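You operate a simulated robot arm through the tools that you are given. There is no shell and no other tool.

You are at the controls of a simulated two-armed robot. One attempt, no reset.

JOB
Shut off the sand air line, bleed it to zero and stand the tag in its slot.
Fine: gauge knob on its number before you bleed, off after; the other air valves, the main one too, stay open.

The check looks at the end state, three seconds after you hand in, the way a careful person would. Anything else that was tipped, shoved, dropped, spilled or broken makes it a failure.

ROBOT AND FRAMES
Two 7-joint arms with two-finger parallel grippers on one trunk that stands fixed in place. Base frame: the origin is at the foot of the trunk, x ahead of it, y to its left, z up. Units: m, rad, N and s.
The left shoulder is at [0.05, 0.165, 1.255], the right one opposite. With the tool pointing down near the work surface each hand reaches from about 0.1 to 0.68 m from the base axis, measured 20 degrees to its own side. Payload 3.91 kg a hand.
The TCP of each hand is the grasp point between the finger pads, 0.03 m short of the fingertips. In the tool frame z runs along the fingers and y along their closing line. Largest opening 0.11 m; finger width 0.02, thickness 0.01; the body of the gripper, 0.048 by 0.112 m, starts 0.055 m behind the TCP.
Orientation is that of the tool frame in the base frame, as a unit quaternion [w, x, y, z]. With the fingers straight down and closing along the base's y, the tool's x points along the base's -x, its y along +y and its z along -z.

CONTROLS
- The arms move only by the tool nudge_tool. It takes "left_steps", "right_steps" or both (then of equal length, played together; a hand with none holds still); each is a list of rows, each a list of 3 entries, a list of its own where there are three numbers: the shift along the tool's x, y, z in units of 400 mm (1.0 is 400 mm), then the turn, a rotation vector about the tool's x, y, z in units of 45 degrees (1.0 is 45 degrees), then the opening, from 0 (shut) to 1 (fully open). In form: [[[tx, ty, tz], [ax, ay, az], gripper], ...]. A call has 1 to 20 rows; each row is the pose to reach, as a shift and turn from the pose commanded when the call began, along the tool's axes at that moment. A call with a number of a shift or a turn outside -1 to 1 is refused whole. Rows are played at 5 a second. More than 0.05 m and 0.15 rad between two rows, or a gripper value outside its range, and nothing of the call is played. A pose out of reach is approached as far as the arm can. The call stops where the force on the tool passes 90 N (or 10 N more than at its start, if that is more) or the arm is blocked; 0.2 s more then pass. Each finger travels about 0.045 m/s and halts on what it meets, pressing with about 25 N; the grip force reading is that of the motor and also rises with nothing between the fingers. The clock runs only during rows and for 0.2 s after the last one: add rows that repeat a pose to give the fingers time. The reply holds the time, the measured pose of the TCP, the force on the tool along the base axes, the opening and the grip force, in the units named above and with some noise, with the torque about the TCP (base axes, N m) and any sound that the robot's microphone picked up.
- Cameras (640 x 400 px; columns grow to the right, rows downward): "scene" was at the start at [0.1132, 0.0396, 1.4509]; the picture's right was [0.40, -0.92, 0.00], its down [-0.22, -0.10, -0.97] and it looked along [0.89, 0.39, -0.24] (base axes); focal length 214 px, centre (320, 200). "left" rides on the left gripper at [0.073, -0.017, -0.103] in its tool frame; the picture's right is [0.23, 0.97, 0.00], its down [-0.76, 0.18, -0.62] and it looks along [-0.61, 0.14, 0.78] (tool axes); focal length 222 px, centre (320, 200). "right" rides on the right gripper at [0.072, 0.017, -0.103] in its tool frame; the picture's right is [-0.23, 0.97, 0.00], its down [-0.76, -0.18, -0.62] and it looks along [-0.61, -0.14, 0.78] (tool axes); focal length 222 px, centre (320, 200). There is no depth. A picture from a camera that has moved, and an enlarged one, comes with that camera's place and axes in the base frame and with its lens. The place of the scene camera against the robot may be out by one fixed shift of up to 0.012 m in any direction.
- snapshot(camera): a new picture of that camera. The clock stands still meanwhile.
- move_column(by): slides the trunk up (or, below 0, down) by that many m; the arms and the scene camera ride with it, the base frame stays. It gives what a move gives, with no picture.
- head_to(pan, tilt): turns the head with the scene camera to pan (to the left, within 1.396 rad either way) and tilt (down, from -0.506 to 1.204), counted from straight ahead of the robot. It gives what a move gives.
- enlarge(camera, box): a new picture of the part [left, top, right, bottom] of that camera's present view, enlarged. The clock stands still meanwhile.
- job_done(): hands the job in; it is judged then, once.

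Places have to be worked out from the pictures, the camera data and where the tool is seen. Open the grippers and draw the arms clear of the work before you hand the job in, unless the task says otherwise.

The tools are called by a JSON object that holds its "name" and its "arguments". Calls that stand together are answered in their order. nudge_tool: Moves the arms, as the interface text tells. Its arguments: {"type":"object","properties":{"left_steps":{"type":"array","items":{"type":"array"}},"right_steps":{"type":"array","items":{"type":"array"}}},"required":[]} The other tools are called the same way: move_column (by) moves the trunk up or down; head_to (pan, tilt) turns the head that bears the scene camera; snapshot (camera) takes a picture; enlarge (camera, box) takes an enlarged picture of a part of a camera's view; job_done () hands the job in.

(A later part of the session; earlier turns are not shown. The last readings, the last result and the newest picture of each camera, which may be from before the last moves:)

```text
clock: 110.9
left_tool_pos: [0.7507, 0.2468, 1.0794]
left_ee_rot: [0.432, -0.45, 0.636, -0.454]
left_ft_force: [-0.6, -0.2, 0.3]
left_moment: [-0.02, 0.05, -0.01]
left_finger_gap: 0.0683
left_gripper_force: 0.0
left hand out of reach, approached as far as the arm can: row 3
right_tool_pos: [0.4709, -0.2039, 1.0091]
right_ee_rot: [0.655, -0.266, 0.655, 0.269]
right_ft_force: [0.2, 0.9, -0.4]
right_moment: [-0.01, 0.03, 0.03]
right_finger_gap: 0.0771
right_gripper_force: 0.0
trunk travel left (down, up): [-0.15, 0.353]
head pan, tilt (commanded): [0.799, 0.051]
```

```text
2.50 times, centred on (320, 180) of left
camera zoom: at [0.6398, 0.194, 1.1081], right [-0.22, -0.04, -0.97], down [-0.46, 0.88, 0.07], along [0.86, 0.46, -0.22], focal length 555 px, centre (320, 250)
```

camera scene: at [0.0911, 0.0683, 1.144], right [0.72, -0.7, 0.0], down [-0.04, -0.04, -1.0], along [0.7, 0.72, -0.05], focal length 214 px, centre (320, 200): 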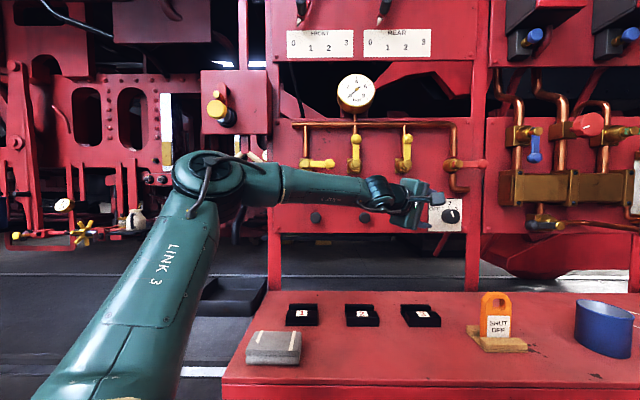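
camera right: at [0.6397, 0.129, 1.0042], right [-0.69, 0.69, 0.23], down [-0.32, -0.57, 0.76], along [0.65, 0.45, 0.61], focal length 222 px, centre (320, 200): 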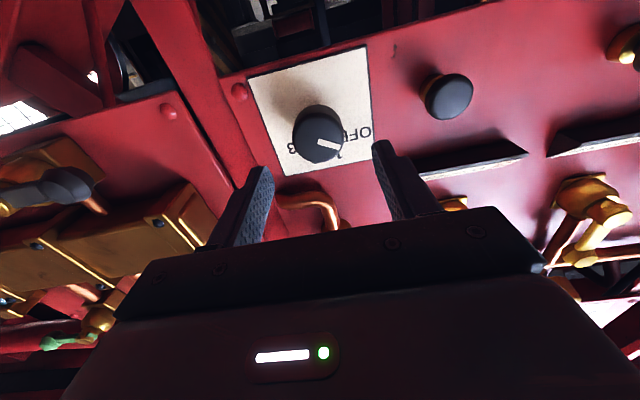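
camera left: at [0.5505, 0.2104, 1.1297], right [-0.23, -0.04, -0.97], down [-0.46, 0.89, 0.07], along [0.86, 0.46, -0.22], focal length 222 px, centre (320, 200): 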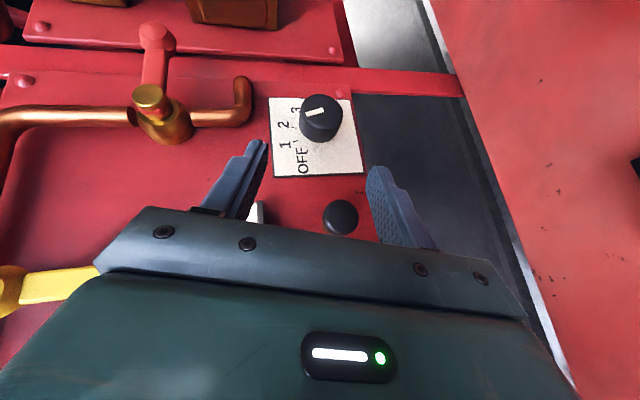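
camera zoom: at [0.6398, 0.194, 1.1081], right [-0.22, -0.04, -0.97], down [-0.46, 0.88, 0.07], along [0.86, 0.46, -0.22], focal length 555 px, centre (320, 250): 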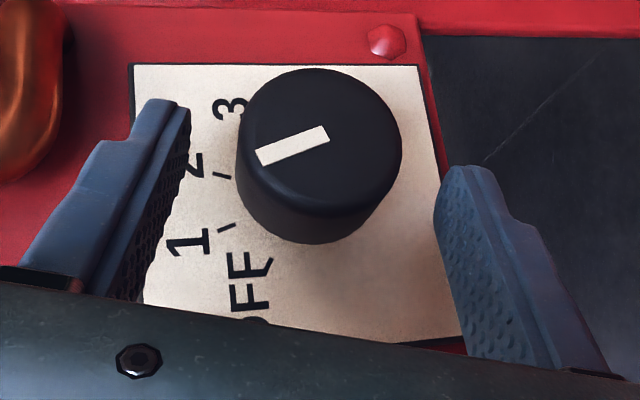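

Slightly short but the pads overlap the knob by ~1.5 cm and it's centred. I close the grip.

{"name": "nudge_tool", "arguments": {"left_steps": [[[0, 0, 0], [0, 0, 0], 0.5], [[0, 0, 0], [0, 0, 0], 0.3], [[0, 0, 0], [0, 0, 0], 0.1], [[0, 0, 0], [0, 0, 0], 0], [[0, 0, 0], [0, 0, 0], 0]]}}

{"name": "nudge_tool", "arguments": {"left_steps": [[[0.0005, 0.005, 0.001], [0.0932, 0, -0.0605], 0], [[0.001, 0.01, 0.002], [0.1864, 0, -0.121], 0], [[0.002, 0.0145, 0.0035], [0.2795, 0, -0.1814], 0], [[0.003, 0.019, 0.005], [0.3727, 0, -0.2419], 0]]}}

{"name": "enlarge", "arguments": {"camera": "left", "box": [220, 100, 420, 260]}}

```text
clock: 112.1
left_tool_pos: [0.7505, 0.2464, 1.081]
left_ee_rot: [0.432, -0.449, 0.636, -0.456]
left_ft_force: [6.8, 0.1, 6.6]
left_moment: [-0.04, -0.26, -0.17]
left_finger_gap: 0.0408
left_gripper_force: 44.8
right_tool_pos: [0.4731, -0.2038, 1.011]
right_ee_rot: [0.655, -0.265, 0.655, 0.267]
right_ft_force: [1.6, -0.1, -0.2]
right_moment: [0.01, 0.02, -0.01]
right_finger_gap: 0.0773
right_gripper_force: 0.1
trunk travel left (down, up): [-0.15, 0.353]
head pan, tilt (commanded): [0.799, 0.051]
```

```text
clock: 113.1
left_tool_pos: [0.75, 0.2476, 1.073]
left_ee_rot: [-0.449, 0.439, -0.518, 0.581]
left_ft_force: [-3.9, 0.6, 7.8]
left_moment: [0.27, -0.55, -0.36]
left_finger_gap: 0.0409
left_gripper_force: 45.3
right_tool_pos: [0.4721, -0.2032, 1.01]
right_ee_rot: [0.656, -0.265, 0.654, 0.268]
right_ft_force: [-0.6, -0.8, 1.1]
right_moment: [0.01, 0.04, -0.01]
right_finger_gap: 0.0769
right_gripper_force: 0.1
trunk travel left (down, up): [-0.15, 0.353]
head pan, tilt (commanded): [0.799, 0.051]
```

```text
2.50 times, centred on (320, 180) of left
camera zoom: at [0.634, 0.1989, 1.0849], right [0.02, -0.28, -0.96], down [-0.44, 0.86, -0.26], along [0.9, 0.42, -0.11], focal length 555 px, centre (320, 250)
```

zoom: 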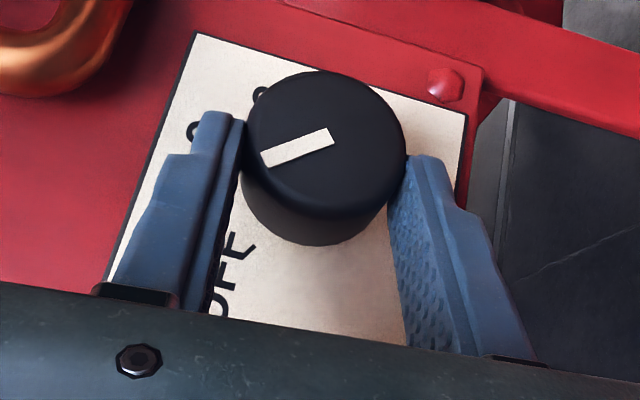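

Turned 20° with low forces. I continue a further 8° while the arm still follows.

{"name": "nudge_tool", "arguments": {"left_steps": [[[0.0005, 0.004, 0.0005], [0.0745, 0, -0.0484], 0], [[0.001, 0.008, 0.001], [0.1491, 0, -0.0968], 0]]}}

{"name": "enlarge", "arguments": {"camera": "left", "box": [220, 100, 420, 260]}}

```text
clock: 113.7
left_tool_pos: [0.7583, 0.2438, 1.0731]
left_ee_rot: [-0.429, 0.451, -0.497, 0.605]
left_ft_force: [-30.0, -12.3, -77.2]
left_moment: [0.81, 1.41, -0.82]
left_finger_gap: 0.0416
left_gripper_force: 44.8
left hand out of reach, approached as far as the arm can: row 1, 2
right_tool_pos: [0.4767, -0.2025, 1.0063]
right_ee_rot: [0.652, -0.266, 0.657, 0.268]
right_ft_force: [0.2, 0.0, 0.7]
right_moment: [-0.04, 0.04, -0.04]
right_finger_gap: 0.0769
right_gripper_force: 0.0
trunk travel left (down, up): [-0.15, 0.353]
head pan, tilt (commanded): [0.799, 0.051]
```

```text
2.50 times, centred on (320, 180) of left
camera zoom: at [0.6405, 0.1982, 1.0888], right [0.02, -0.35, -0.94], down [-0.42, 0.85, -0.33], along [0.91, 0.4, -0.13], focal length 555 px, centre (320, 250)
```

zoom: 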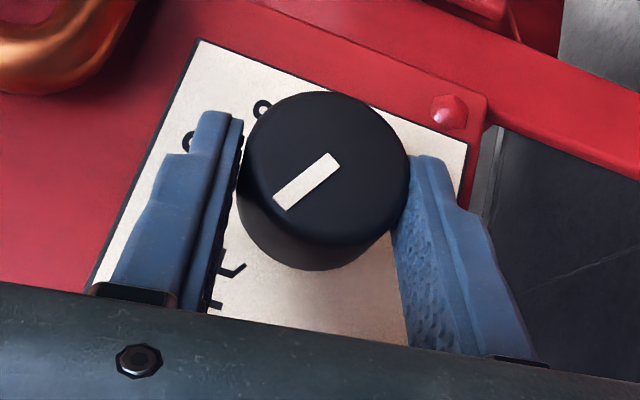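

The arm drifted up again and loads the knob (77 N up). I relieve it by lowering the trunk.

{"name": "move_column", "arguments": {"by": -0.03}}

{"name": "enlarge", "arguments": {"camera": "left", "box": [220, 100, 420, 260]}}

```text
clock: 114.5
left_tool_pos: [0.7547, 0.2453, 1.0716]
left_ee_rot: [-0.439, 0.443, -0.484, 0.613]
left_ft_force: [31.9, -21.4, -21.9]
left_moment: [0.33, 0.48, -0.5]
left_finger_gap: 0.0413
left_gripper_force: 44.8
right_tool_pos: [0.478, -0.2048, 0.9774]
right_ee_rot: [0.653, -0.264, 0.657, 0.269]
right_ft_force: [-0.3, 0.0, 0.0]
right_moment: [-0.04, 0.02, 0.03]
right_finger_gap: 0.077
right_gripper_force: 0.1
trunk travel left (down, up): [-0.12, 0.383]
head pan, tilt (commanded): [0.799, 0.051]
```

```text
2.50 times, centred on (320, 180) of left
camera zoom: at [0.6371, 0.1988, 1.0831], right [0.06, -0.36, -0.93], down [-0.42, 0.84, -0.35], along [0.91, 0.41, -0.1], focal length 555 px, centre (320, 250)
```

zoom: 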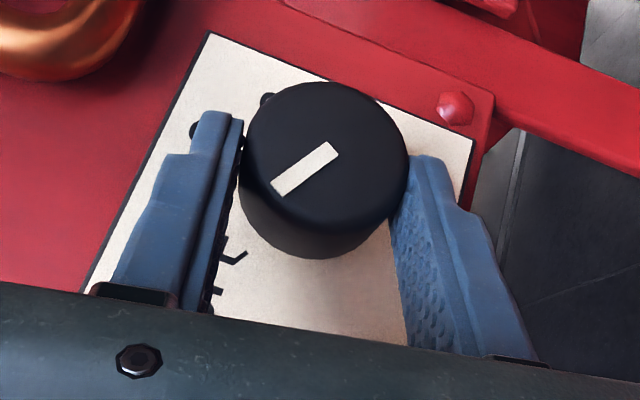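

The bar now measures −59°, i.e. the knob is at OFF. I take off the remaining vertical load with a small trunk move before opening the fingers.

{"name": "move_column", "arguments": {"by": -0.012}}

```text
clock: 115.1
left_tool_pos: [0.7502, 0.2462, 1.0707]
left_ee_rot: [-0.443, 0.441, -0.477, 0.617]
left_ft_force: [31.4, -17.1, -4.6]
left_moment: [0.42, 0.06, -0.39]
left_finger_gap: 0.0411
left_gripper_force: 44.9
right_tool_pos: [0.475, -0.2044, 0.9657]
right_ee_rot: [0.653, -0.266, 0.656, 0.27]
right_ft_force: [0.9, -1.0, 0.8]
right_moment: [0.05, 0.01, 0.0]
right_finger_gap: 0.0769
right_gripper_force: 0.0
trunk travel left (down, up): [-0.108, 0.394]
head pan, tilt (commanded): [0.799, 0.051]
```

Vertical load is ~5 N; the rest pulls the hand away from the knob, which is harmless on release. I open the fingers.

{"name": "nudge_tool", "arguments": {"left_steps": [[[0, 0, 0], [0, 0, 0], 0.3], [[0, 0, 0], [0, 0, 0], 0.6], [[0, 0, 0], [0, 0, 0], 0.68], [[0, 0, 0], [0, 0, 0], 0.68]]}}

{"name": "enlarge", "arguments": {"camera": "left", "box": [220, 80, 420, 260]}}

```text
clock: 116.1
left_tool_pos: [0.7472, 0.2519, 1.0745]
left_ee_rot: [-0.445, 0.441, -0.475, 0.618]
left_ft_force: [-0.2, -0.4, -0.8]
left_moment: [0.0, -0.02, -0.07]
left_finger_gap: 0.075
left_gripper_force: 0.0
right_tool_pos: [0.4722, -0.2025, 0.9691]
right_ee_rot: [0.655, -0.264, 0.655, 0.268]
right_ft_force: [-0.5, -1.0, 0.1]
right_moment: [0.01, 0.04, 0.0]
right_finger_gap: 0.0769
right_gripper_force: 0.0
trunk travel left (down, up): [-0.108, 0.394]
head pan, tilt (commanded): [0.799, 0.051]
```

```text
2.22 times, centred on (320, 170) of left
camera zoom: at [0.63, 0.2043, 1.0827], right [0.08, -0.37, -0.93], down [-0.42, 0.83, -0.37], along [0.91, 0.41, -0.09], focal length 494 px, centre (320, 267)
```

zoom: 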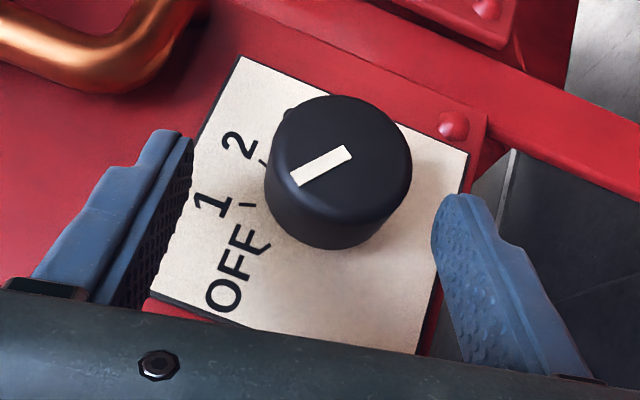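

Released; the bar measures −56…−59° (OFF tick −59°), matching the original OFF position. I withdraw the hand straight back.

{"name": "nudge_tool", "arguments": {"left_steps": [[[0, 0, -0.05], [0, 0, 0], 0.68], [[0, 0, -0.1], [0, 0, 0], 0.68], [[0, 0, -0.17], [0, 0, 0], 0.68], [[0, 0, -0.25], [0, 0, 0], 0.68], [[0, 0, -0.32], [0, 0, 0], 0.68]]}}

{"name": "snapshot", "arguments": {"camera": "left"}}

{"name": "snapshot", "arguments": {"camera": "scene"}}

{"name": "enlarge", "arguments": {"camera": "scene", "box": [270, 60, 500, 240]}}

```text
clock: 117.3
left_tool_pos: [0.6246, 0.2761, 1.0542]
left_ee_rot: [-0.444, 0.441, -0.475, 0.618]
left_ft_force: [0.7, 0.0, -0.1]
left_moment: [-0.02, 0.0, -0.01]
left_finger_gap: 0.0748
left_gripper_force: 0.1
right_tool_pos: [0.4712, -0.2034, 0.9676]
right_ee_rot: [0.655, -0.265, 0.655, 0.268]
right_ft_force: [-0.2, -0.3, -0.1]
right_moment: [-0.02, 0.0, 0.0]
right_finger_gap: 0.0769
right_gripper_force: 0.1
trunk travel left (down, up): [-0.108, 0.394]
head pan, tilt (commanded): [0.799, 0.051]
```

```text
taken
camera left: at [0.5073, 0.2293, 1.0627], right [0.08, -0.37, -0.93], down [-0.41, 0.83, -0.37], along [0.91, 0.41, -0.09], focal length 222 px, centre (320, 200)
```

left: 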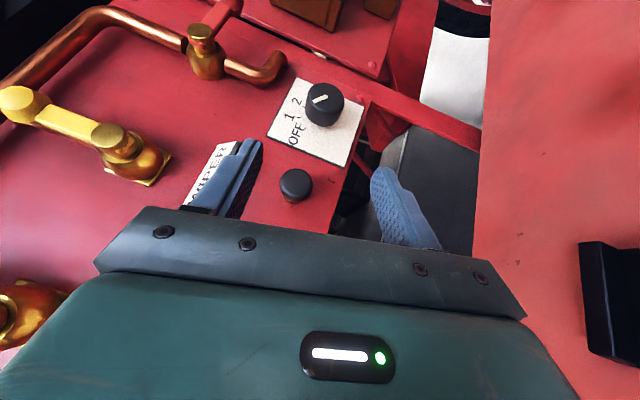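

```text
taken
camera scene: at [0.0911, 0.0678, 1.1021], right [0.72, -0.7, 0.0], down [-0.04, -0.04, -1.0], along [0.7, 0.72, -0.05], focal length 214 px, centre (320, 200)
```

scene: 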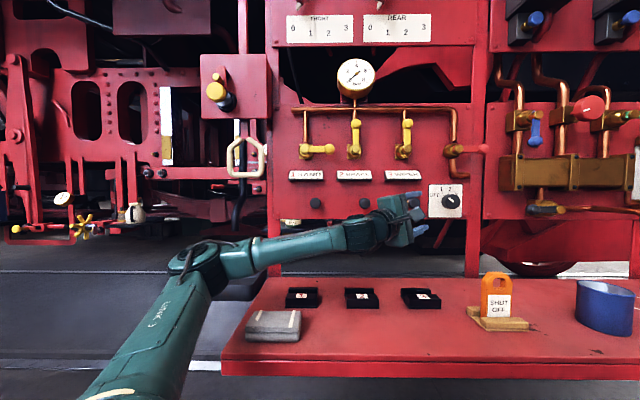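

```text
2.22 times, centred on (385, 150) of scene
camera zoom: at [0.0911, 0.0678, 1.1021], right [0.72, -0.7, 0.0], down [-0.04, -0.04, -1.0], along [0.7, 0.72, -0.05], focal length 477 px, centre (176, 311)
```

zoom: 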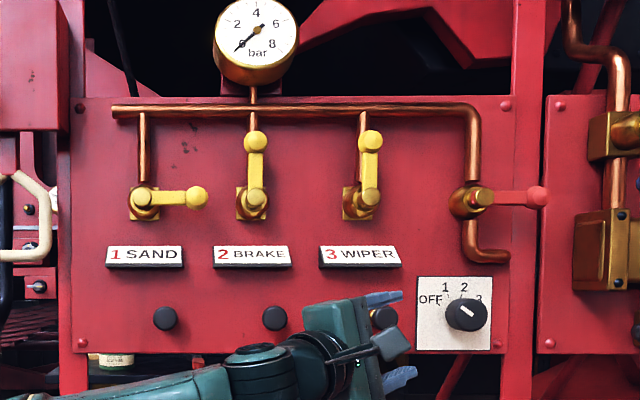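

Gauge is 0, levers fine. I zoom in on the knob once more to verify OFF precisely.

{"name": "enlarge", "arguments": {"camera": "scene", "box": [420, 175, 480, 225]}}

{"name": "enlarge", "arguments": {"camera": "left", "box": [260, 60, 380, 180]}}

```text
8.00 times, centred on (450, 200) of scene
camera zoom: at [0.0911, 0.0678, 1.1021], right [0.72, -0.7, 0.0], down [-0.04, -0.04, -1.0], along [0.7, 0.72, -0.05], focal length 1716 px, centre (-720, 200)
```

zoom: 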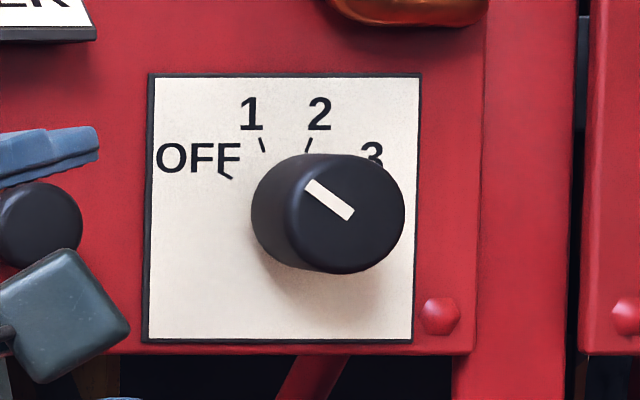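

```text
3.33 times, centred on (320, 120) of left
camera zoom: at [0.5073, 0.2293, 1.0627], right [0.08, -0.37, -0.93], down [-0.41, 0.83, -0.37], along [0.91, 0.41, -0.09], focal length 740 px, centre (320, 467)
```

zoom: 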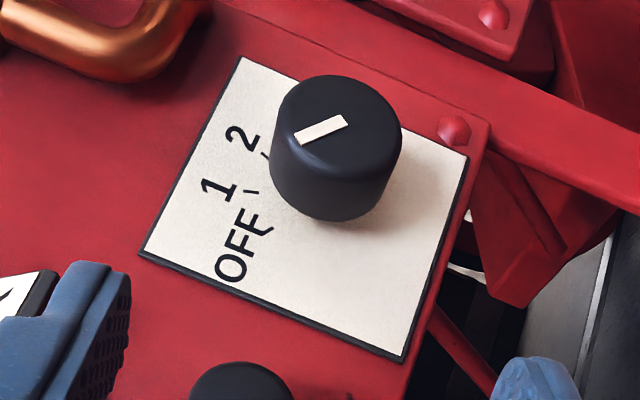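

{"name": "enlarge", "arguments": {"camera": "scene", "box": [440, 190, 464, 206]}}

```text
16.00 times, centred on (452, 198) of scene
camera zoom: at [0.0911, 0.0678, 1.1021], right [0.72, -0.7, 0.0], down [-0.04, -0.04, -1.0], along [0.7, 0.72, -0.05], focal length 3432 px, centre (-1792, 232)
```

zoom: 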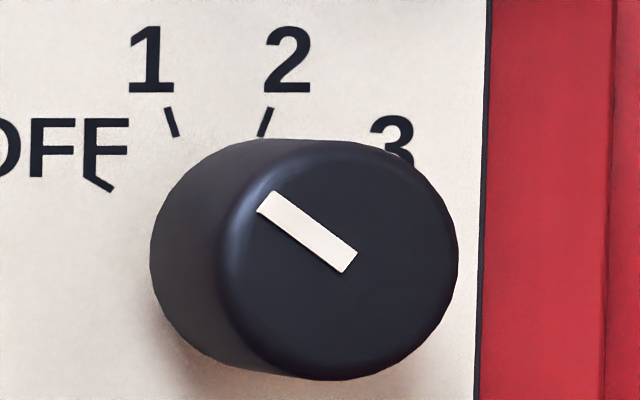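

The bar is ~54° vs the OFF tick at ~58° — on OFF. Now the tag: I tilt the head down to study the tag, its wooden stand and the slots.

{"name": "head_to", "arguments": {"pan": 0.6, "tilt": 0.45}}

{"name": "snapshot", "arguments": {"camera": "scene"}}

{"name": "snapshot", "arguments": {"camera": "right"}}

```text
clock: 118.2
left_tool_pos: [0.6251, 0.2768, 1.0546]
left_ee_rot: [-0.443, 0.441, -0.475, 0.619]
left_ft_force: [-0.1, 1.1, 0.2]
left_moment: [0.03, 0.01, 0.02]
left_finger_gap: 0.0748
left_gripper_force: 0.1
right_tool_pos: [0.4717, -0.204, 0.9678]
right_ee_rot: [0.655, -0.265, 0.655, 0.267]
right_ft_force: [-0.3, -1.1, 0.3]
right_moment: [0.01, 0.03, -0.02]
right_finger_gap: 0.0769
right_gripper_force: 0.0
trunk travel left (down, up): [-0.108, 0.394]
head pan, tilt (commanded): [0.6, 0.45]
```

```text
taken
camera scene: at [0.1033, 0.0545, 1.0651], right [0.57, -0.82, 0.0], down [-0.36, -0.25, -0.9], along [0.74, 0.51, -0.43], focal length 214 px, centre (320, 200)
```

scene: 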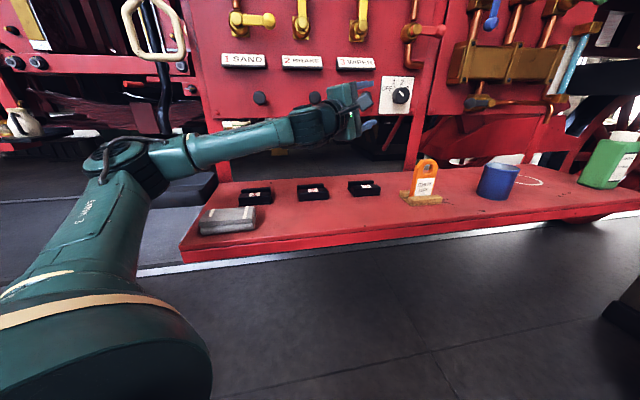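

```text
taken
camera right: at [0.3861, -0.2624, 0.8948], right [-0.68, 0.7, 0.23], down [-0.32, -0.56, 0.76], along [0.66, 0.44, 0.61], focal length 222 px, centre (320, 200)
```

right: 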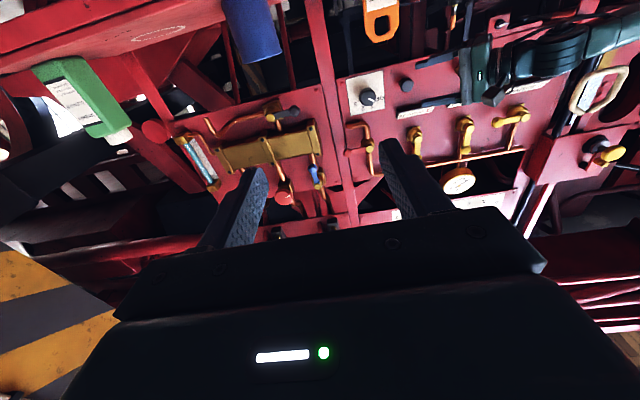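

I need a higher viewpoint for the bench. First I retract the left hand away from the panel, then raise the trunk.

{"name": "nudge_tool", "arguments": {"left_steps": [[[0.08, 0.0015, -0.051], [0, 0, 0], 0.68], [[0.157, 0.003, -0.102], [0, 0, 0], 0.68], [[0.235, 0.0045, -0.154], [0, 0, 0], 0.68], [[0.314, 0.006, -0.205], [0, 0, 0], 0.68]]}}

{"name": "move_column", "arguments": {"by": 0.3}}

{"name": "snapshot", "arguments": {"camera": "scene"}}

```text
clock: 119.2
left_tool_pos: [0.518, 0.1711, 1.053]
left_ee_rot: [-0.444, 0.441, -0.476, 0.618]
left_ft_force: [0.0, -0.2, -1.1]
left_moment: [-0.02, -0.01, 0.0]
left_finger_gap: 0.0748
left_gripper_force: 0.1
right_tool_pos: [0.4722, -0.203, 0.9671]
right_ee_rot: [0.655, -0.266, 0.655, 0.267]
right_ft_force: [0.1, -0.3, -1.1]
right_moment: [-0.02, 0.04, 0.01]
right_finger_gap: 0.0773
right_gripper_force: 0.0
trunk travel left (down, up): [-0.108, 0.394]
head pan, tilt (commanded): [0.6, 0.45]
```

```text
clock: 122.2
left_tool_pos: [0.5175, 0.1705, 1.3533]
left_ee_rot: [-0.444, 0.441, -0.476, 0.618]
left_ft_force: [0.0, 1.2, 0.6]
left_moment: [-0.04, 0.04, 0.01]
left_finger_gap: 0.0749
left_gripper_force: 0.1
right_tool_pos: [0.472, -0.2034, 1.2683]
right_ee_rot: [0.655, -0.266, 0.655, 0.268]
right_ft_force: [1.1, -0.1, 0.1]
right_moment: [-0.02, 0.0, -0.04]
right_finger_gap: 0.0769
right_gripper_force: 0.1
trunk travel left (down, up): [-0.408, 0.095]
head pan, tilt (commanded): [0.6, 0.45]
```

```text
taken
camera scene: at [0.1034, 0.0545, 1.365], right [0.57, -0.82, 0.0], down [-0.36, -0.25, -0.9], along [0.74, 0.51, -0.44], focal length 214 px, centre (320, 200)
```

scene: 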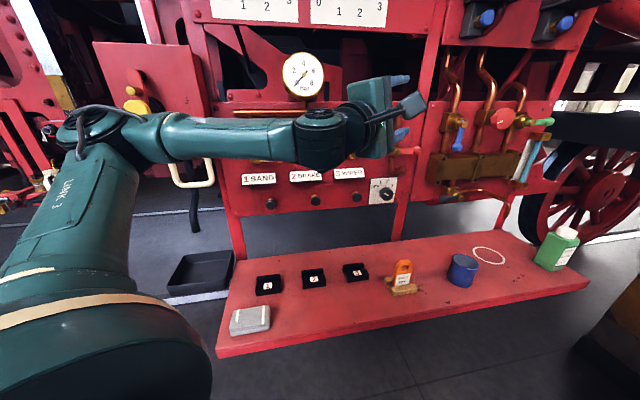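

Good overview. I enlarge the tag with its stand and slot 1.

{"name": "enlarge", "arguments": {"camera": "scene", "box": [375, 250, 435, 305]}}

{"name": "enlarge", "arguments": {"camera": "scene", "box": [240, 260, 300, 305]}}

{"name": "enlarge", "arguments": {"camera": "scene", "box": [210, 230, 510, 360]}}

```text
7.27 times, centred on (405, 278) of scene
camera zoom: at [0.1034, 0.0545, 1.365], right [0.57, -0.82, 0.0], down [-0.36, -0.25, -0.9], along [0.74, 0.51, -0.44], focal length 1560 px, centre (-298, -364)
```

zoom: 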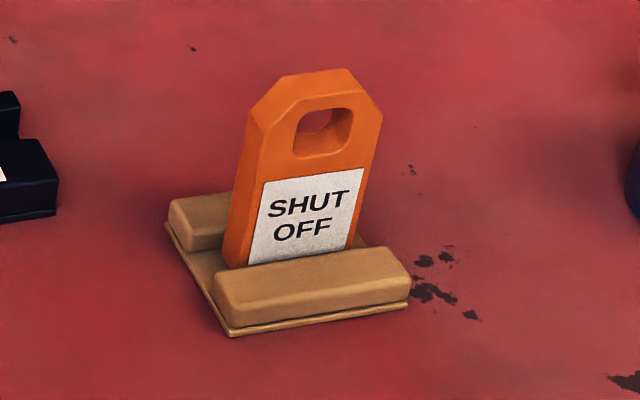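

```text
8.89 times, centred on (270, 282) of scene
camera zoom: at [0.1034, 0.0545, 1.365], right [0.57, -0.82, 0.0], down [-0.36, -0.25, -0.9], along [0.74, 0.51, -0.44], focal length 1906 px, centre (764, -533)
```

zoom: 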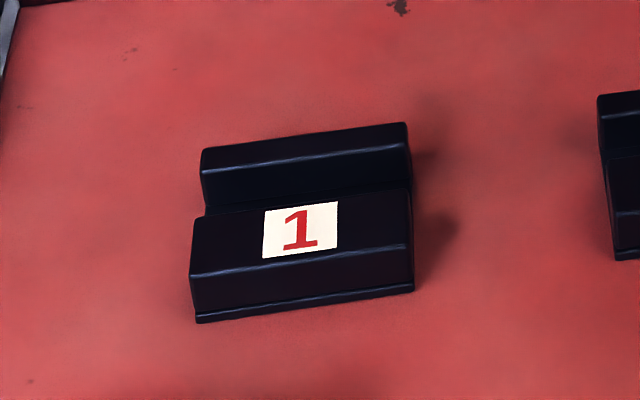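

```text
2.13 times, centred on (360, 295) of scene
camera zoom: at [0.1034, 0.0545, 1.365], right [0.57, -0.82, 0.0], down [-0.36, -0.25, -0.9], along [0.74, 0.51, -0.44], focal length 458 px, centre (235, -3)
```

zoom: 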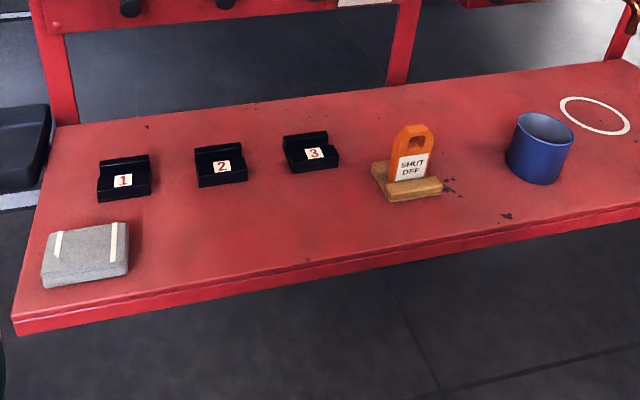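

The tag is an orange plate standing in an open channel between two wooden bars; slot 1 is a similar channel between the labelled front block and a rear wall. I'll grip the tag across its thickness from above (tool leaning ~20° along the panel direction to save reach). First lower the trunk a little and turn the tool down in stages.

{"name": "move_column", "arguments": {"by": -0.05}}

{"name": "nudge_tool", "arguments": {"left_steps": [[[-0.006, 0.049, -0.008], [-0.114, -0.056, -0.073], 0.68], [[-0.012, 0.098, -0.016], [-0.228, -0.113, -0.146], 0.68], [[-0.018, 0.147, -0.024], [-0.342, -0.169, -0.219], 0.68], [[-0.024, 0.196, -0.032], [-0.456, -0.226, -0.292], 0.68], [[-0.0305, 0.245, -0.04], [-0.57, -0.282, -0.365], 0.68]]}}

{"name": "nudge_tool", "arguments": {"left_steps": [[[0, 0, 0], [-0.114, -0.056, -0.073], 0.68], [[0, 0, 0], [-0.228, -0.113, -0.146], 0.68], [[0, 0, 0], [-0.342, -0.169, -0.219], 0.68], [[0, 0, 0], [-0.456, -0.226, -0.292], 0.68], [[0, 0, 0], [-0.57, -0.282, -0.365], 0.68]]}}

{"name": "snapshot", "arguments": {"camera": "scene"}}

```text
clock: 123.1
left_tool_pos: [0.5168, 0.1701, 1.3035]
left_ee_rot: [-0.444, 0.442, -0.475, 0.618]
left_ft_force: [-0.2, 0.6, 0.6]
left_moment: [-0.01, 0.01, 0.01]
left_finger_gap: 0.075
left_gripper_force: 0.1
right_tool_pos: [0.4718, -0.2035, 1.2181]
right_ee_rot: [0.655, -0.266, 0.655, 0.268]
right_ft_force: [-0.2, -0.9, 0.1]
right_moment: [-0.01, -0.01, 0.01]
right_finger_gap: 0.0769
right_gripper_force: 0.1
trunk travel left (down, up): [-0.358, 0.145]
head pan, tilt (commanded): [0.6, 0.45]
```

```text
clock: 124.3
left_tool_pos: [0.5185, 0.1696, 1.2031]
left_ee_rot: [-0.292, 0.657, -0.481, 0.502]
left_ft_force: [0.5, 0.2, -0.2]
left_moment: [0.0, -0.01, 0.0]
left_finger_gap: 0.0749
left_gripper_force: 0.0
right_tool_pos: [0.4714, -0.2028, 1.2177]
right_ee_rot: [0.655, -0.266, 0.655, 0.268]
right_ft_force: [0.3, 0.8, -1.0]
right_moment: [0.0, -0.02, 0.02]
right_finger_gap: 0.0767
right_gripper_force: 0.0
trunk travel left (down, up): [-0.358, 0.145]
head pan, tilt (commanded): [0.6, 0.45]
```

```text
clock: 125.5
left_tool_pos: [0.5184, 0.1691, 1.2027]
left_ee_rot: [-0.118, 0.817, -0.447, 0.345]
left_ft_force: [1.1, -0.3, 0.1]
left_moment: [-0.02, 0.02, 0.01]
left_finger_gap: 0.0748
left_gripper_force: 0.1
right_tool_pos: [0.4726, -0.2035, 1.2189]
right_ee_rot: [0.655, -0.266, 0.655, 0.268]
right_ft_force: [0.4, -0.4, -0.5]
right_moment: [0.03, 0.0, 0.0]
right_finger_gap: 0.077
right_gripper_force: 0.0
trunk travel left (down, up): [-0.358, 0.145]
head pan, tilt (commanded): [0.6, 0.45]
```

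```text
taken
camera scene: at [0.1034, 0.0544, 1.315], right [0.57, -0.82, 0.0], down [-0.36, -0.25, -0.9], along [0.74, 0.51, -0.44], focal length 214 px, centre (320, 200)
```

scene: 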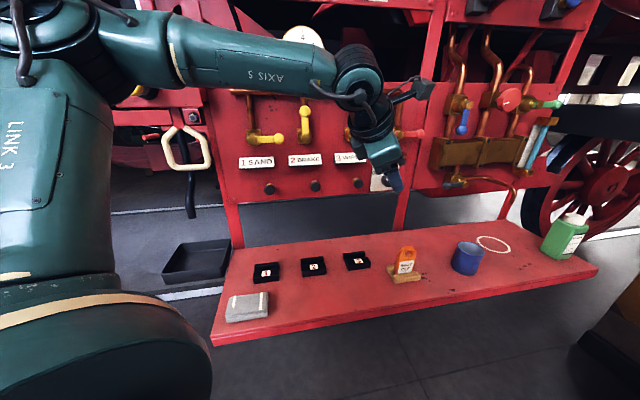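

Works without limits. I finish the third rotation and take pictures from the left hand.

{"name": "nudge_tool", "arguments": {"left_steps": [[[0, 0, 0], [-0.114, -0.056, -0.073], 0.68], [[0, 0, 0], [-0.228, -0.113, -0.146], 0.68], [[0, 0, 0], [-0.342, -0.169, -0.219], 0.68], [[0, 0, 0], [-0.456, -0.226, -0.292], 0.68], [[0, 0, 0], [-0.57, -0.282, -0.365], 0.68]]}}

{"name": "snapshot", "arguments": {"camera": "left"}}

{"name": "snapshot", "arguments": {"camera": "scene"}}

```text
clock: 126.7
left_tool_pos: [0.5177, 0.1696, 1.2025]
left_ee_rot: [0.068, 0.91, -0.377, 0.159]
left_ft_force: [-0.5, -0.6, -0.3]
left_moment: [0.01, -0.01, 0.03]
left_finger_gap: 0.0746
left_gripper_force: 0.2
right_tool_pos: [0.4722, -0.2035, 1.2175]
right_ee_rot: [0.655, -0.265, 0.655, 0.268]
right_ft_force: [-0.3, -0.1, -0.1]
right_moment: [0.0, -0.04, -0.01]
right_finger_gap: 0.077
right_gripper_force: 0.1
trunk travel left (down, up): [-0.358, 0.145]
head pan, tilt (commanded): [0.6, 0.45]
```

```text
taken
camera left: at [0.5537, 0.1599, 1.3245], right [-0.54, -0.84, 0.08], down [-0.78, 0.53, 0.33], along [-0.32, 0.11, -0.94], focal length 222 px, centre (320, 200)
```

left: 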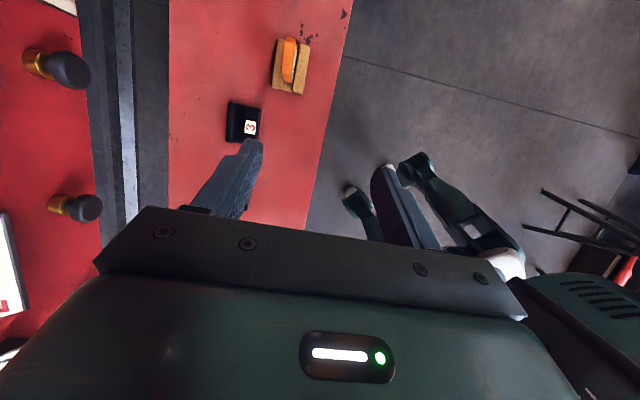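

```text
taken
camera scene: at [0.1036, 0.0546, 1.315], right [0.57, -0.82, 0.0], down [-0.36, -0.25, -0.9], along [0.74, 0.51, -0.44], focal length 214 px, centre (320, 200)
```

scene: 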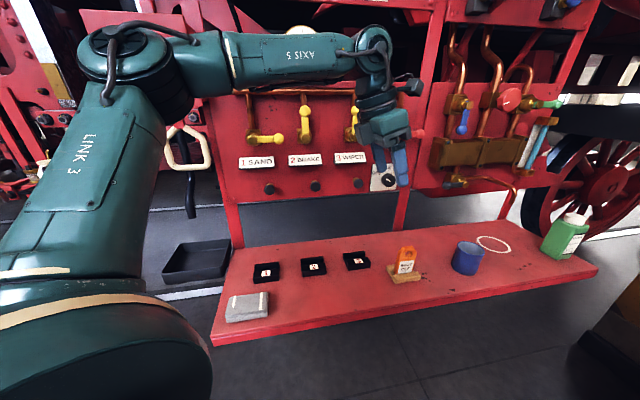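

The tool now points down (leaning along the panel) and its camera sees the tag and slot 3 from above. I enlarge to measure.

{"name": "enlarge", "arguments": {"camera": "left", "box": [220, 20, 340, 150]}}

{"name": "enlarge", "arguments": {"camera": "left", "box": [260, 30, 320, 100]}}

```text
3.08 times, centred on (280, 85) of left
camera zoom: at [0.5537, 0.1599, 1.3245], right [-0.54, -0.84, 0.08], down [-0.78, 0.53, 0.33], along [-0.32, 0.11, -0.94], focal length 684 px, centre (443, 554)
```

zoom: 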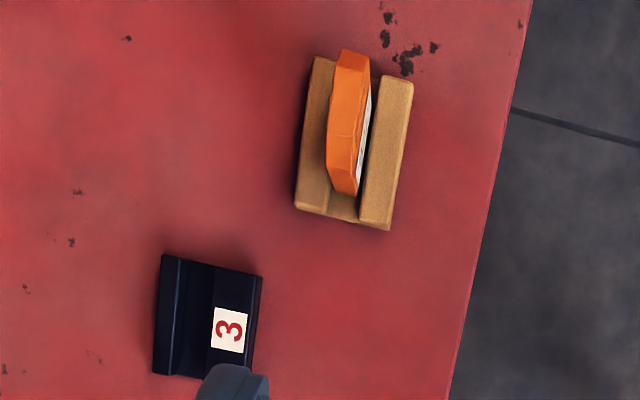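

```text
5.71 times, centred on (290, 65) of left
camera zoom: at [0.5537, 0.1599, 1.3245], right [-0.54, -0.84, 0.08], down [-0.78, 0.53, 0.33], along [-0.32, 0.11, -0.94], focal length 1269 px, centre (491, 971)
```

zoom: 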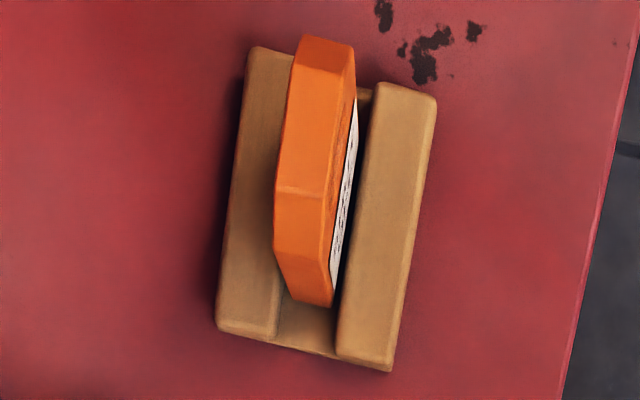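

The tag is aligned with the panel direction: top centre ≈ (r 0.367, w 0.538, z 0.947), ~14 mm thick, ~55 mm wide; bench ≈ 0.852, holder tops ≈ 0.866. Before picking it up I'll look at slot 1 from above with the empty hand.

{"name": "nudge_tool", "arguments": {"left_steps": [[[-0.094, -0.033, 0.0065], [0, 0, 0], 0.68], [[-0.188, -0.065, 0.013], [0, 0, 0], 0.68], [[-0.282, -0.098, 0.0195], [0, 0, 0], 0.68], [[-0.376, -0.13, 0.026], [0, 0, 0], 0.68], [[-0.47, -0.163, 0.0325], [0, 0, 0], 0.68], [[-0.565, -0.196, 0.039], [0, 0, 0], 0.68], [[-0.659, -0.228, 0.0455], [0, 0, 0], 0.68], [[-0.753, -0.261, 0.052], [0, 0, 0], 0.68]]}}

{"name": "snapshot", "arguments": {"camera": "left"}}

{"name": "snapshot", "arguments": {"camera": "scene"}}

```text
clock: 128.5
left_tool_pos: [0.395, 0.4416, 1.0787]
left_ee_rot: [0.067, 0.909, -0.378, 0.16]
left_ft_force: [0.1, -0.2, -0.3]
left_moment: [0.03, -0.01, 0.03]
left_finger_gap: 0.0748
left_gripper_force: 0.0
right_tool_pos: [0.4723, -0.2025, 1.2185]
right_ee_rot: [0.655, -0.266, 0.655, 0.268]
right_ft_force: [0.1, -0.5, -0.4]
right_moment: [-0.01, 0.01, -0.03]
right_finger_gap: 0.0771
right_gripper_force: 0.1
trunk travel left (down, up): [-0.358, 0.145]
head pan, tilt (commanded): [0.6, 0.45]
```

```text
taken
camera left: at [0.4313, 0.431, 1.2001], right [-0.54, -0.84, 0.08], down [-0.78, 0.53, 0.33], along [-0.32, 0.11, -0.94], focal length 222 px, centre (320, 200)
```

left: 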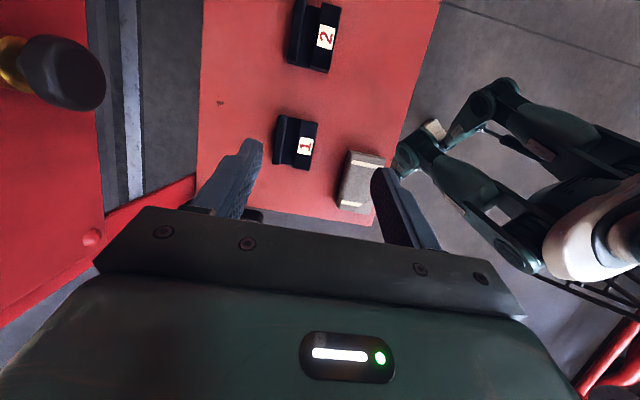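

```text
taken
camera scene: at [0.1032, 0.055, 1.3151], right [0.57, -0.82, 0.0], down [-0.36, -0.25, -0.9], along [0.74, 0.51, -0.44], focal length 214 px, centre (320, 200)
```

scene: 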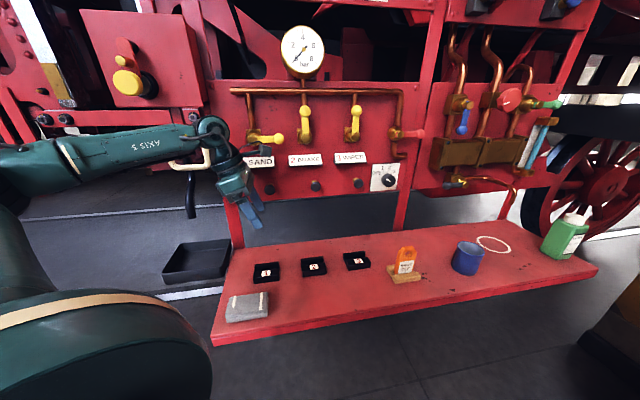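

Slot 1 is in view. I enlarge it to locate its channel.

{"name": "enlarge", "arguments": {"camera": "left", "box": [255, 95, 345, 185]}}

{"name": "enlarge", "arguments": {"camera": "left", "box": [270, 110, 325, 175]}}

```text
4.44 times, centred on (300, 140) of left
camera zoom: at [0.4313, 0.431, 1.2001], right [-0.54, -0.84, 0.08], down [-0.78, 0.53, 0.33], along [-0.32, 0.11, -0.94], focal length 987 px, centre (409, 467)
```

zoom: 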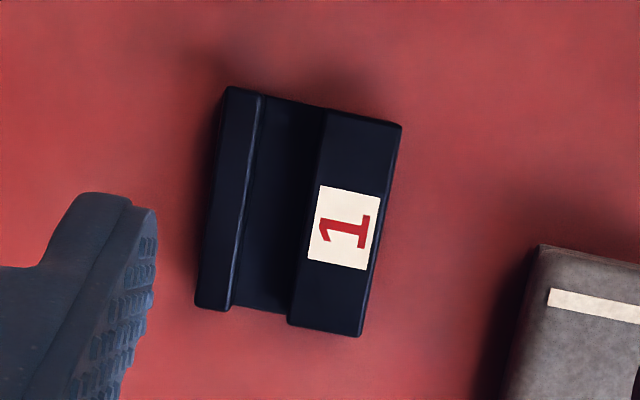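

```text
6.15 times, centred on (298, 142) of left
camera zoom: at [0.4313, 0.431, 1.2001], right [-0.54, -0.84, 0.08], down [-0.78, 0.53, 0.33], along [-0.32, 0.11, -0.94], focal length 1367 px, centre (458, 554)
```

zoom: 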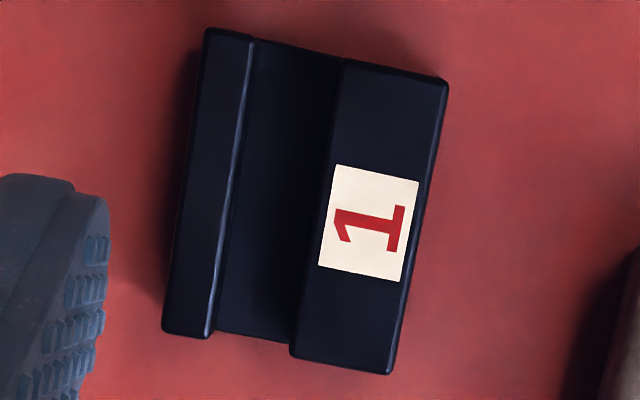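

Slot 1's channel is centred at (r −0.0315, w 0.619), 20 mm wide — the 14 mm tag fits with ±3 mm. Now I move over the tag at a safe height.

{"name": "nudge_tool", "arguments": {"left_steps": [[[0.09, 0.013, 0.046], [0, 0, 0], 0.68], [[0.18, 0.027, 0.092], [0, 0, 0], 0.68], [[0.27, 0.04, 0.138], [0, 0, 0], 0.68], [[0.36, 0.053, 0.184], [0, 0, 0], 0.68], [[0.45, 0.067, 0.23], [0, 0, 0], 0.68], [[0.54, 0.08, 0.275], [0, 0, 0], 0.68], [[0.63, 0.093, 0.321], [0, 0, 0], 0.68], [[0.72, 0.107, 0.367], [0, 0, 0], 0.68], [[0.81, 0.12, 0.413], [0, 0, 0], 0.68], [[0.898, 0.1335, 0.459], [0, 0, 0], 0.68]]}}

{"name": "snapshot", "arguments": {"camera": "left"}}

{"name": "snapshot", "arguments": {"camera": "scene"}}

```text
clock: 130.7
left_tool_pos: [0.5863, 0.1584, 1.0384]
left_ee_rot: [0.067, 0.91, -0.377, 0.161]
left_ft_force: [-0.4, 0.9, -1.0]
left_moment: [0.04, 0.02, -0.01]
left_finger_gap: 0.0749
left_gripper_force: 0.0
left hand out of reach, approached as far as the arm can: row 9, 10
right_tool_pos: [0.4719, -0.2038, 1.218]
right_ee_rot: [0.655, -0.266, 0.655, 0.268]
right_ft_force: [0.6, 0.6, 0.4]
right_moment: [0.01, -0.02, 0.0]
right_finger_gap: 0.0771
right_gripper_force: 0.1
trunk travel left (down, up): [-0.358, 0.145]
head pan, tilt (commanded): [0.6, 0.45]
```

```text
taken
camera left: at [0.6216, 0.1471, 1.1598], right [-0.54, -0.84, 0.08], down [-0.78, 0.53, 0.32], along [-0.32, 0.11, -0.94], focal length 222 px, centre (320, 200)
```

left: 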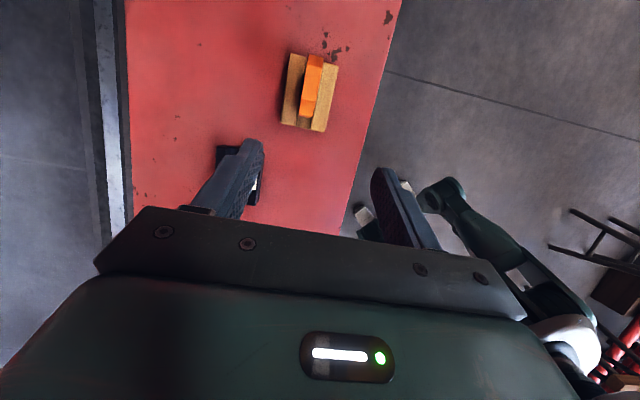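

```text
taken
camera scene: at [0.1035, 0.0543, 1.315], right [0.57, -0.82, 0.0], down [-0.36, -0.25, -0.9], along [0.74, 0.51, -0.44], focal length 214 px, centre (320, 200)
```

scene: 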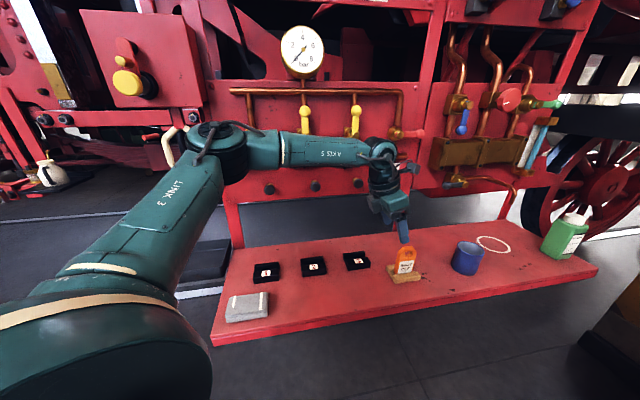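

Out of reach by 6 cm in this posture. Let me see whether small steps toward the tag still make progress.

{"name": "nudge_tool", "arguments": {"left_steps": [[[0.024, 0, 0.008], [0, 0, 0], 0.68], [[0.047, 0, 0.017], [0, 0, 0], 0.68], [[0.047, 0, 0.017], [0, 0, 0], 0.68]]}}

{"name": "nudge_tool", "arguments": {"left_steps": [[[0.024, 0, 0.008], [0, 0, 0], 0.68], [[0.047, 0, 0.017], [0, 0, 0], 0.68], [[0.047, 0, 0.017], [0, 0, 0], 0.68]]}}

```text
clock: 131.5
left_tool_pos: [0.5857, 0.1581, 1.0382]
left_ee_rot: [0.068, 0.91, -0.377, 0.16]
left_ft_force: [-0.2, -0.1, 0.0]
left_moment: [0.01, 0.0, 0.0]
left_finger_gap: 0.0745
left_gripper_force: 0.1
left hand out of reach, approached as far as the arm can: row 1, 2, 3
right_tool_pos: [0.472, -0.2031, 1.2187]
right_ee_rot: [0.655, -0.266, 0.655, 0.268]
right_ft_force: [0.1, 0.4, 0.4]
right_moment: [0.02, -0.01, -0.02]
right_finger_gap: 0.077
right_gripper_force: 0.0
trunk travel left (down, up): [-0.358, 0.145]
head pan, tilt (commanded): [0.6, 0.45]
```

```text
clock: 132.3
left_tool_pos: [0.5843, 0.1577, 1.0391]
left_ee_rot: [0.067, 0.91, -0.377, 0.16]
left_ft_force: [0.2, 0.1, 0.3]
left_moment: [-0.03, 0.02, 0.02]
left_finger_gap: 0.0747
left_gripper_force: 0.0
left hand out of reach, approached as far as the arm can: row 1, 2, 3
right_tool_pos: [0.4715, -0.2033, 1.2182]
right_ee_rot: [0.654, -0.266, 0.655, 0.268]
right_ft_force: [-0.4, 0.7, 0.4]
right_moment: [0.0, 0.01, 0.01]
right_finger_gap: 0.0769
right_gripper_force: 0.1
trunk travel left (down, up): [-0.358, 0.145]
head pan, tilt (commanded): [0.6, 0.45]
```

No progress, so a wrist limit (J7 is ~110° away from its start angle). Rotating the hand +180° about its own axis gives the same grip with J7 back near the middle. I back off and do that.

{"name": "nudge_tool", "arguments": {"left_steps": [[[-0.04, 0, -0.035], [0, 0, 0], 0.68], [[-0.08, 0, -0.07], [0, 0, 0], 0.68], [[-0.1625, 0, -0.139], [0, 0, 0], 0.68], [[-0.1625, 0, -0.139], [0, 0, 0.16], 0.68], [[-0.1625, 0, -0.139], [0, 0, 0.33], 0.68], [[-0.1625, 0, -0.139], [0, 0, 0.5], 0.68], [[-0.1625, 0, -0.139], [0, 0, 0.67], 0.68], [[-0.1625, 0, -0.139], [0, 0, 0.84], 0.68], [[-0.1625, 0, -0.139], [0, 0, 1], 0.68]]}}

{"name": "nudge_tool", "arguments": {"left_steps": [[[0, 0, 0], [0, 0, 0.16], 0.68], [[0, 0, 0], [0, 0, 0.33], 0.68], [[0, 0, 0], [0, 0, 0.5], 0.68], [[0, 0, 0], [0, 0, 0.67], 0.68], [[0, 0, 0], [0, 0, 0.84], 0.68], [[0, 0, 0], [0, 0, 1], 0.68]]}}

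{"name": "nudge_tool", "arguments": {"left_steps": [[[0, 0, 0], [0, 0, 0.16], 0.68], [[0, 0, 0], [0, 0, 0.33], 0.68], [[0, 0, 0], [0, 0, 0.5], 0.68], [[0, 0, 0], [0, 0, 0.67], 0.68], [[0, 0, 0], [0, 0, 0.84], 0.68], [[0, 0, 0], [0, 0, 1], 0.68]]}}

{"name": "nudge_tool", "arguments": {"left_steps": [[[0, 0, 0], [0, 0, 0.16], 0.68], [[0, 0, 0], [0, 0, 0.33], 0.68], [[0, 0, 0], [0, 0, 0.5], 0.68], [[0, 0, 0], [0, 0, 0.67], 0.68], [[0, 0, 0], [0, 0, 0.84], 0.68], [[0, 0, 0], [0, 0, 1], 0.68]]}}

{"name": "snapshot", "arguments": {"camera": "scene"}}

{"name": "snapshot", "arguments": {"camera": "left"}}

```text
clock: 134.3
left_tool_pos: [0.5287, 0.2148, 1.0692]
left_ee_rot: [-0.001, -0.695, 0.698, -0.174]
left_ft_force: [-0.6, 0.5, -0.1]
left_moment: [0.0, 0.06, 0.04]
left_finger_gap: 0.0746
left_gripper_force: 0.0
right_tool_pos: [0.4716, -0.2024, 1.2183]
right_ee_rot: [0.655, -0.265, 0.655, 0.269]
right_ft_force: [-0.2, 0.2, -0.2]
right_moment: [-0.02, -0.02, 0.0]
right_finger_gap: 0.0772
right_gripper_force: 0.0
trunk travel left (down, up): [-0.358, 0.145]
head pan, tilt (commanded): [0.6, 0.45]
```

```text
clock: 135.7
left_tool_pos: [0.5279, 0.2153, 1.0685]
left_ee_rot: [0.065, -0.375, 0.91, -0.161]
left_ft_force: [0.0, -0.1, 0.1]
left_moment: [-0.01, 0.0, 0.0]
left_finger_gap: 0.0749
left_gripper_force: 0.0
right_tool_pos: [0.4729, -0.2036, 1.218]
right_ee_rot: [0.655, -0.265, 0.655, 0.267]
right_ft_force: [-1.0, 0.0, -0.1]
right_moment: [0.0, -0.02, 0.0]
right_finger_gap: 0.0769
right_gripper_force: 0.0
trunk travel left (down, up): [-0.358, 0.145]
head pan, tilt (commanded): [0.6, 0.45]
```

```text
clock: 137.1
left_tool_pos: [0.5289, 0.2155, 1.0685]
left_ee_rot: [0.122, 0.002, 0.985, -0.124]
left_ft_force: [-0.2, 0.6, 0.0]
left_moment: [-0.02, 0.0, -0.01]
left_finger_gap: 0.0747
left_gripper_force: 0.1
right_tool_pos: [0.4727, -0.2024, 1.2173]
right_ee_rot: [0.655, -0.266, 0.655, 0.268]
right_ft_force: [-0.6, -0.5, -0.5]
right_moment: [0.0, 0.01, 0.01]
right_finger_gap: 0.0772
right_gripper_force: 0.1
trunk travel left (down, up): [-0.358, 0.145]
head pan, tilt (commanded): [0.6, 0.45]
```

```text
clock: 138.5
left_tool_pos: [0.4971, 0.1839, 1.0667]
left_ee_rot: [0.161, 0.373, 0.912, -0.063]
left_ft_force: [0.7, 0.0, 0.9]
left_moment: [0.01, 0.01, -0.01]
left_finger_gap: 0.0747
left_gripper_force: 0.0
left hand out of reach, approached as far as the arm can: row 5, 6
right_tool_pos: [0.4717, -0.2025, 1.2176]
right_ee_rot: [0.655, -0.265, 0.655, 0.268]
right_ft_force: [0.4, -0.1, -0.2]
right_moment: [-0.01, -0.01, -0.02]
right_finger_gap: 0.077
right_gripper_force: 0.0
trunk travel left (down, up): [-0.358, 0.145]
head pan, tilt (commanded): [0.6, 0.45]
```

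```text
taken
camera scene: at [0.1034, 0.0545, 1.3151], right [0.57, -0.82, 0.0], down [-0.36, -0.25, -0.9], along [0.74, 0.51, -0.44], focal length 214 px, centre (320, 200)
```

scene: 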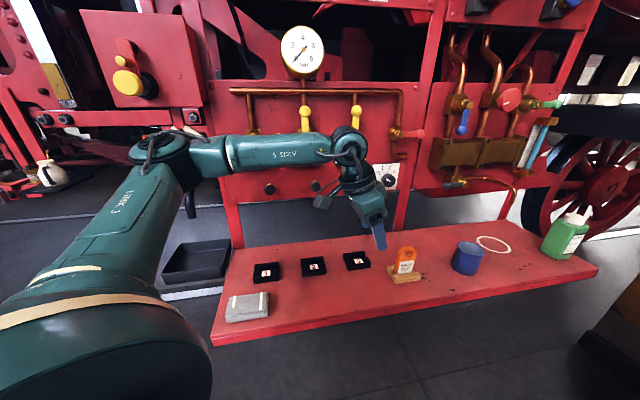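

```text
taken
camera left: at [0.4125, 0.2449, 1.1377], right [0.53, 0.85, -0.07], down [0.48, -0.23, 0.85], along [0.7, -0.48, -0.53], focal length 222 px, centre (320, 200)
```

left: 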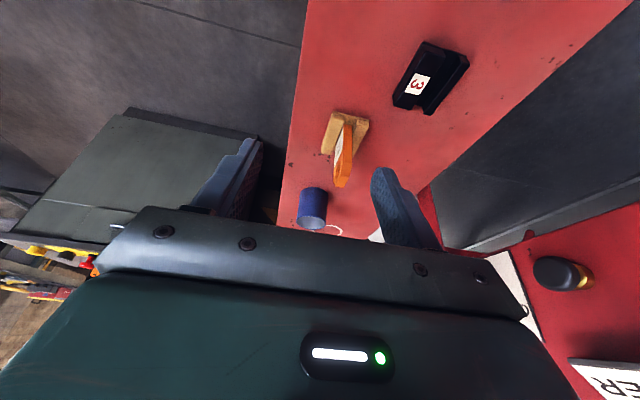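

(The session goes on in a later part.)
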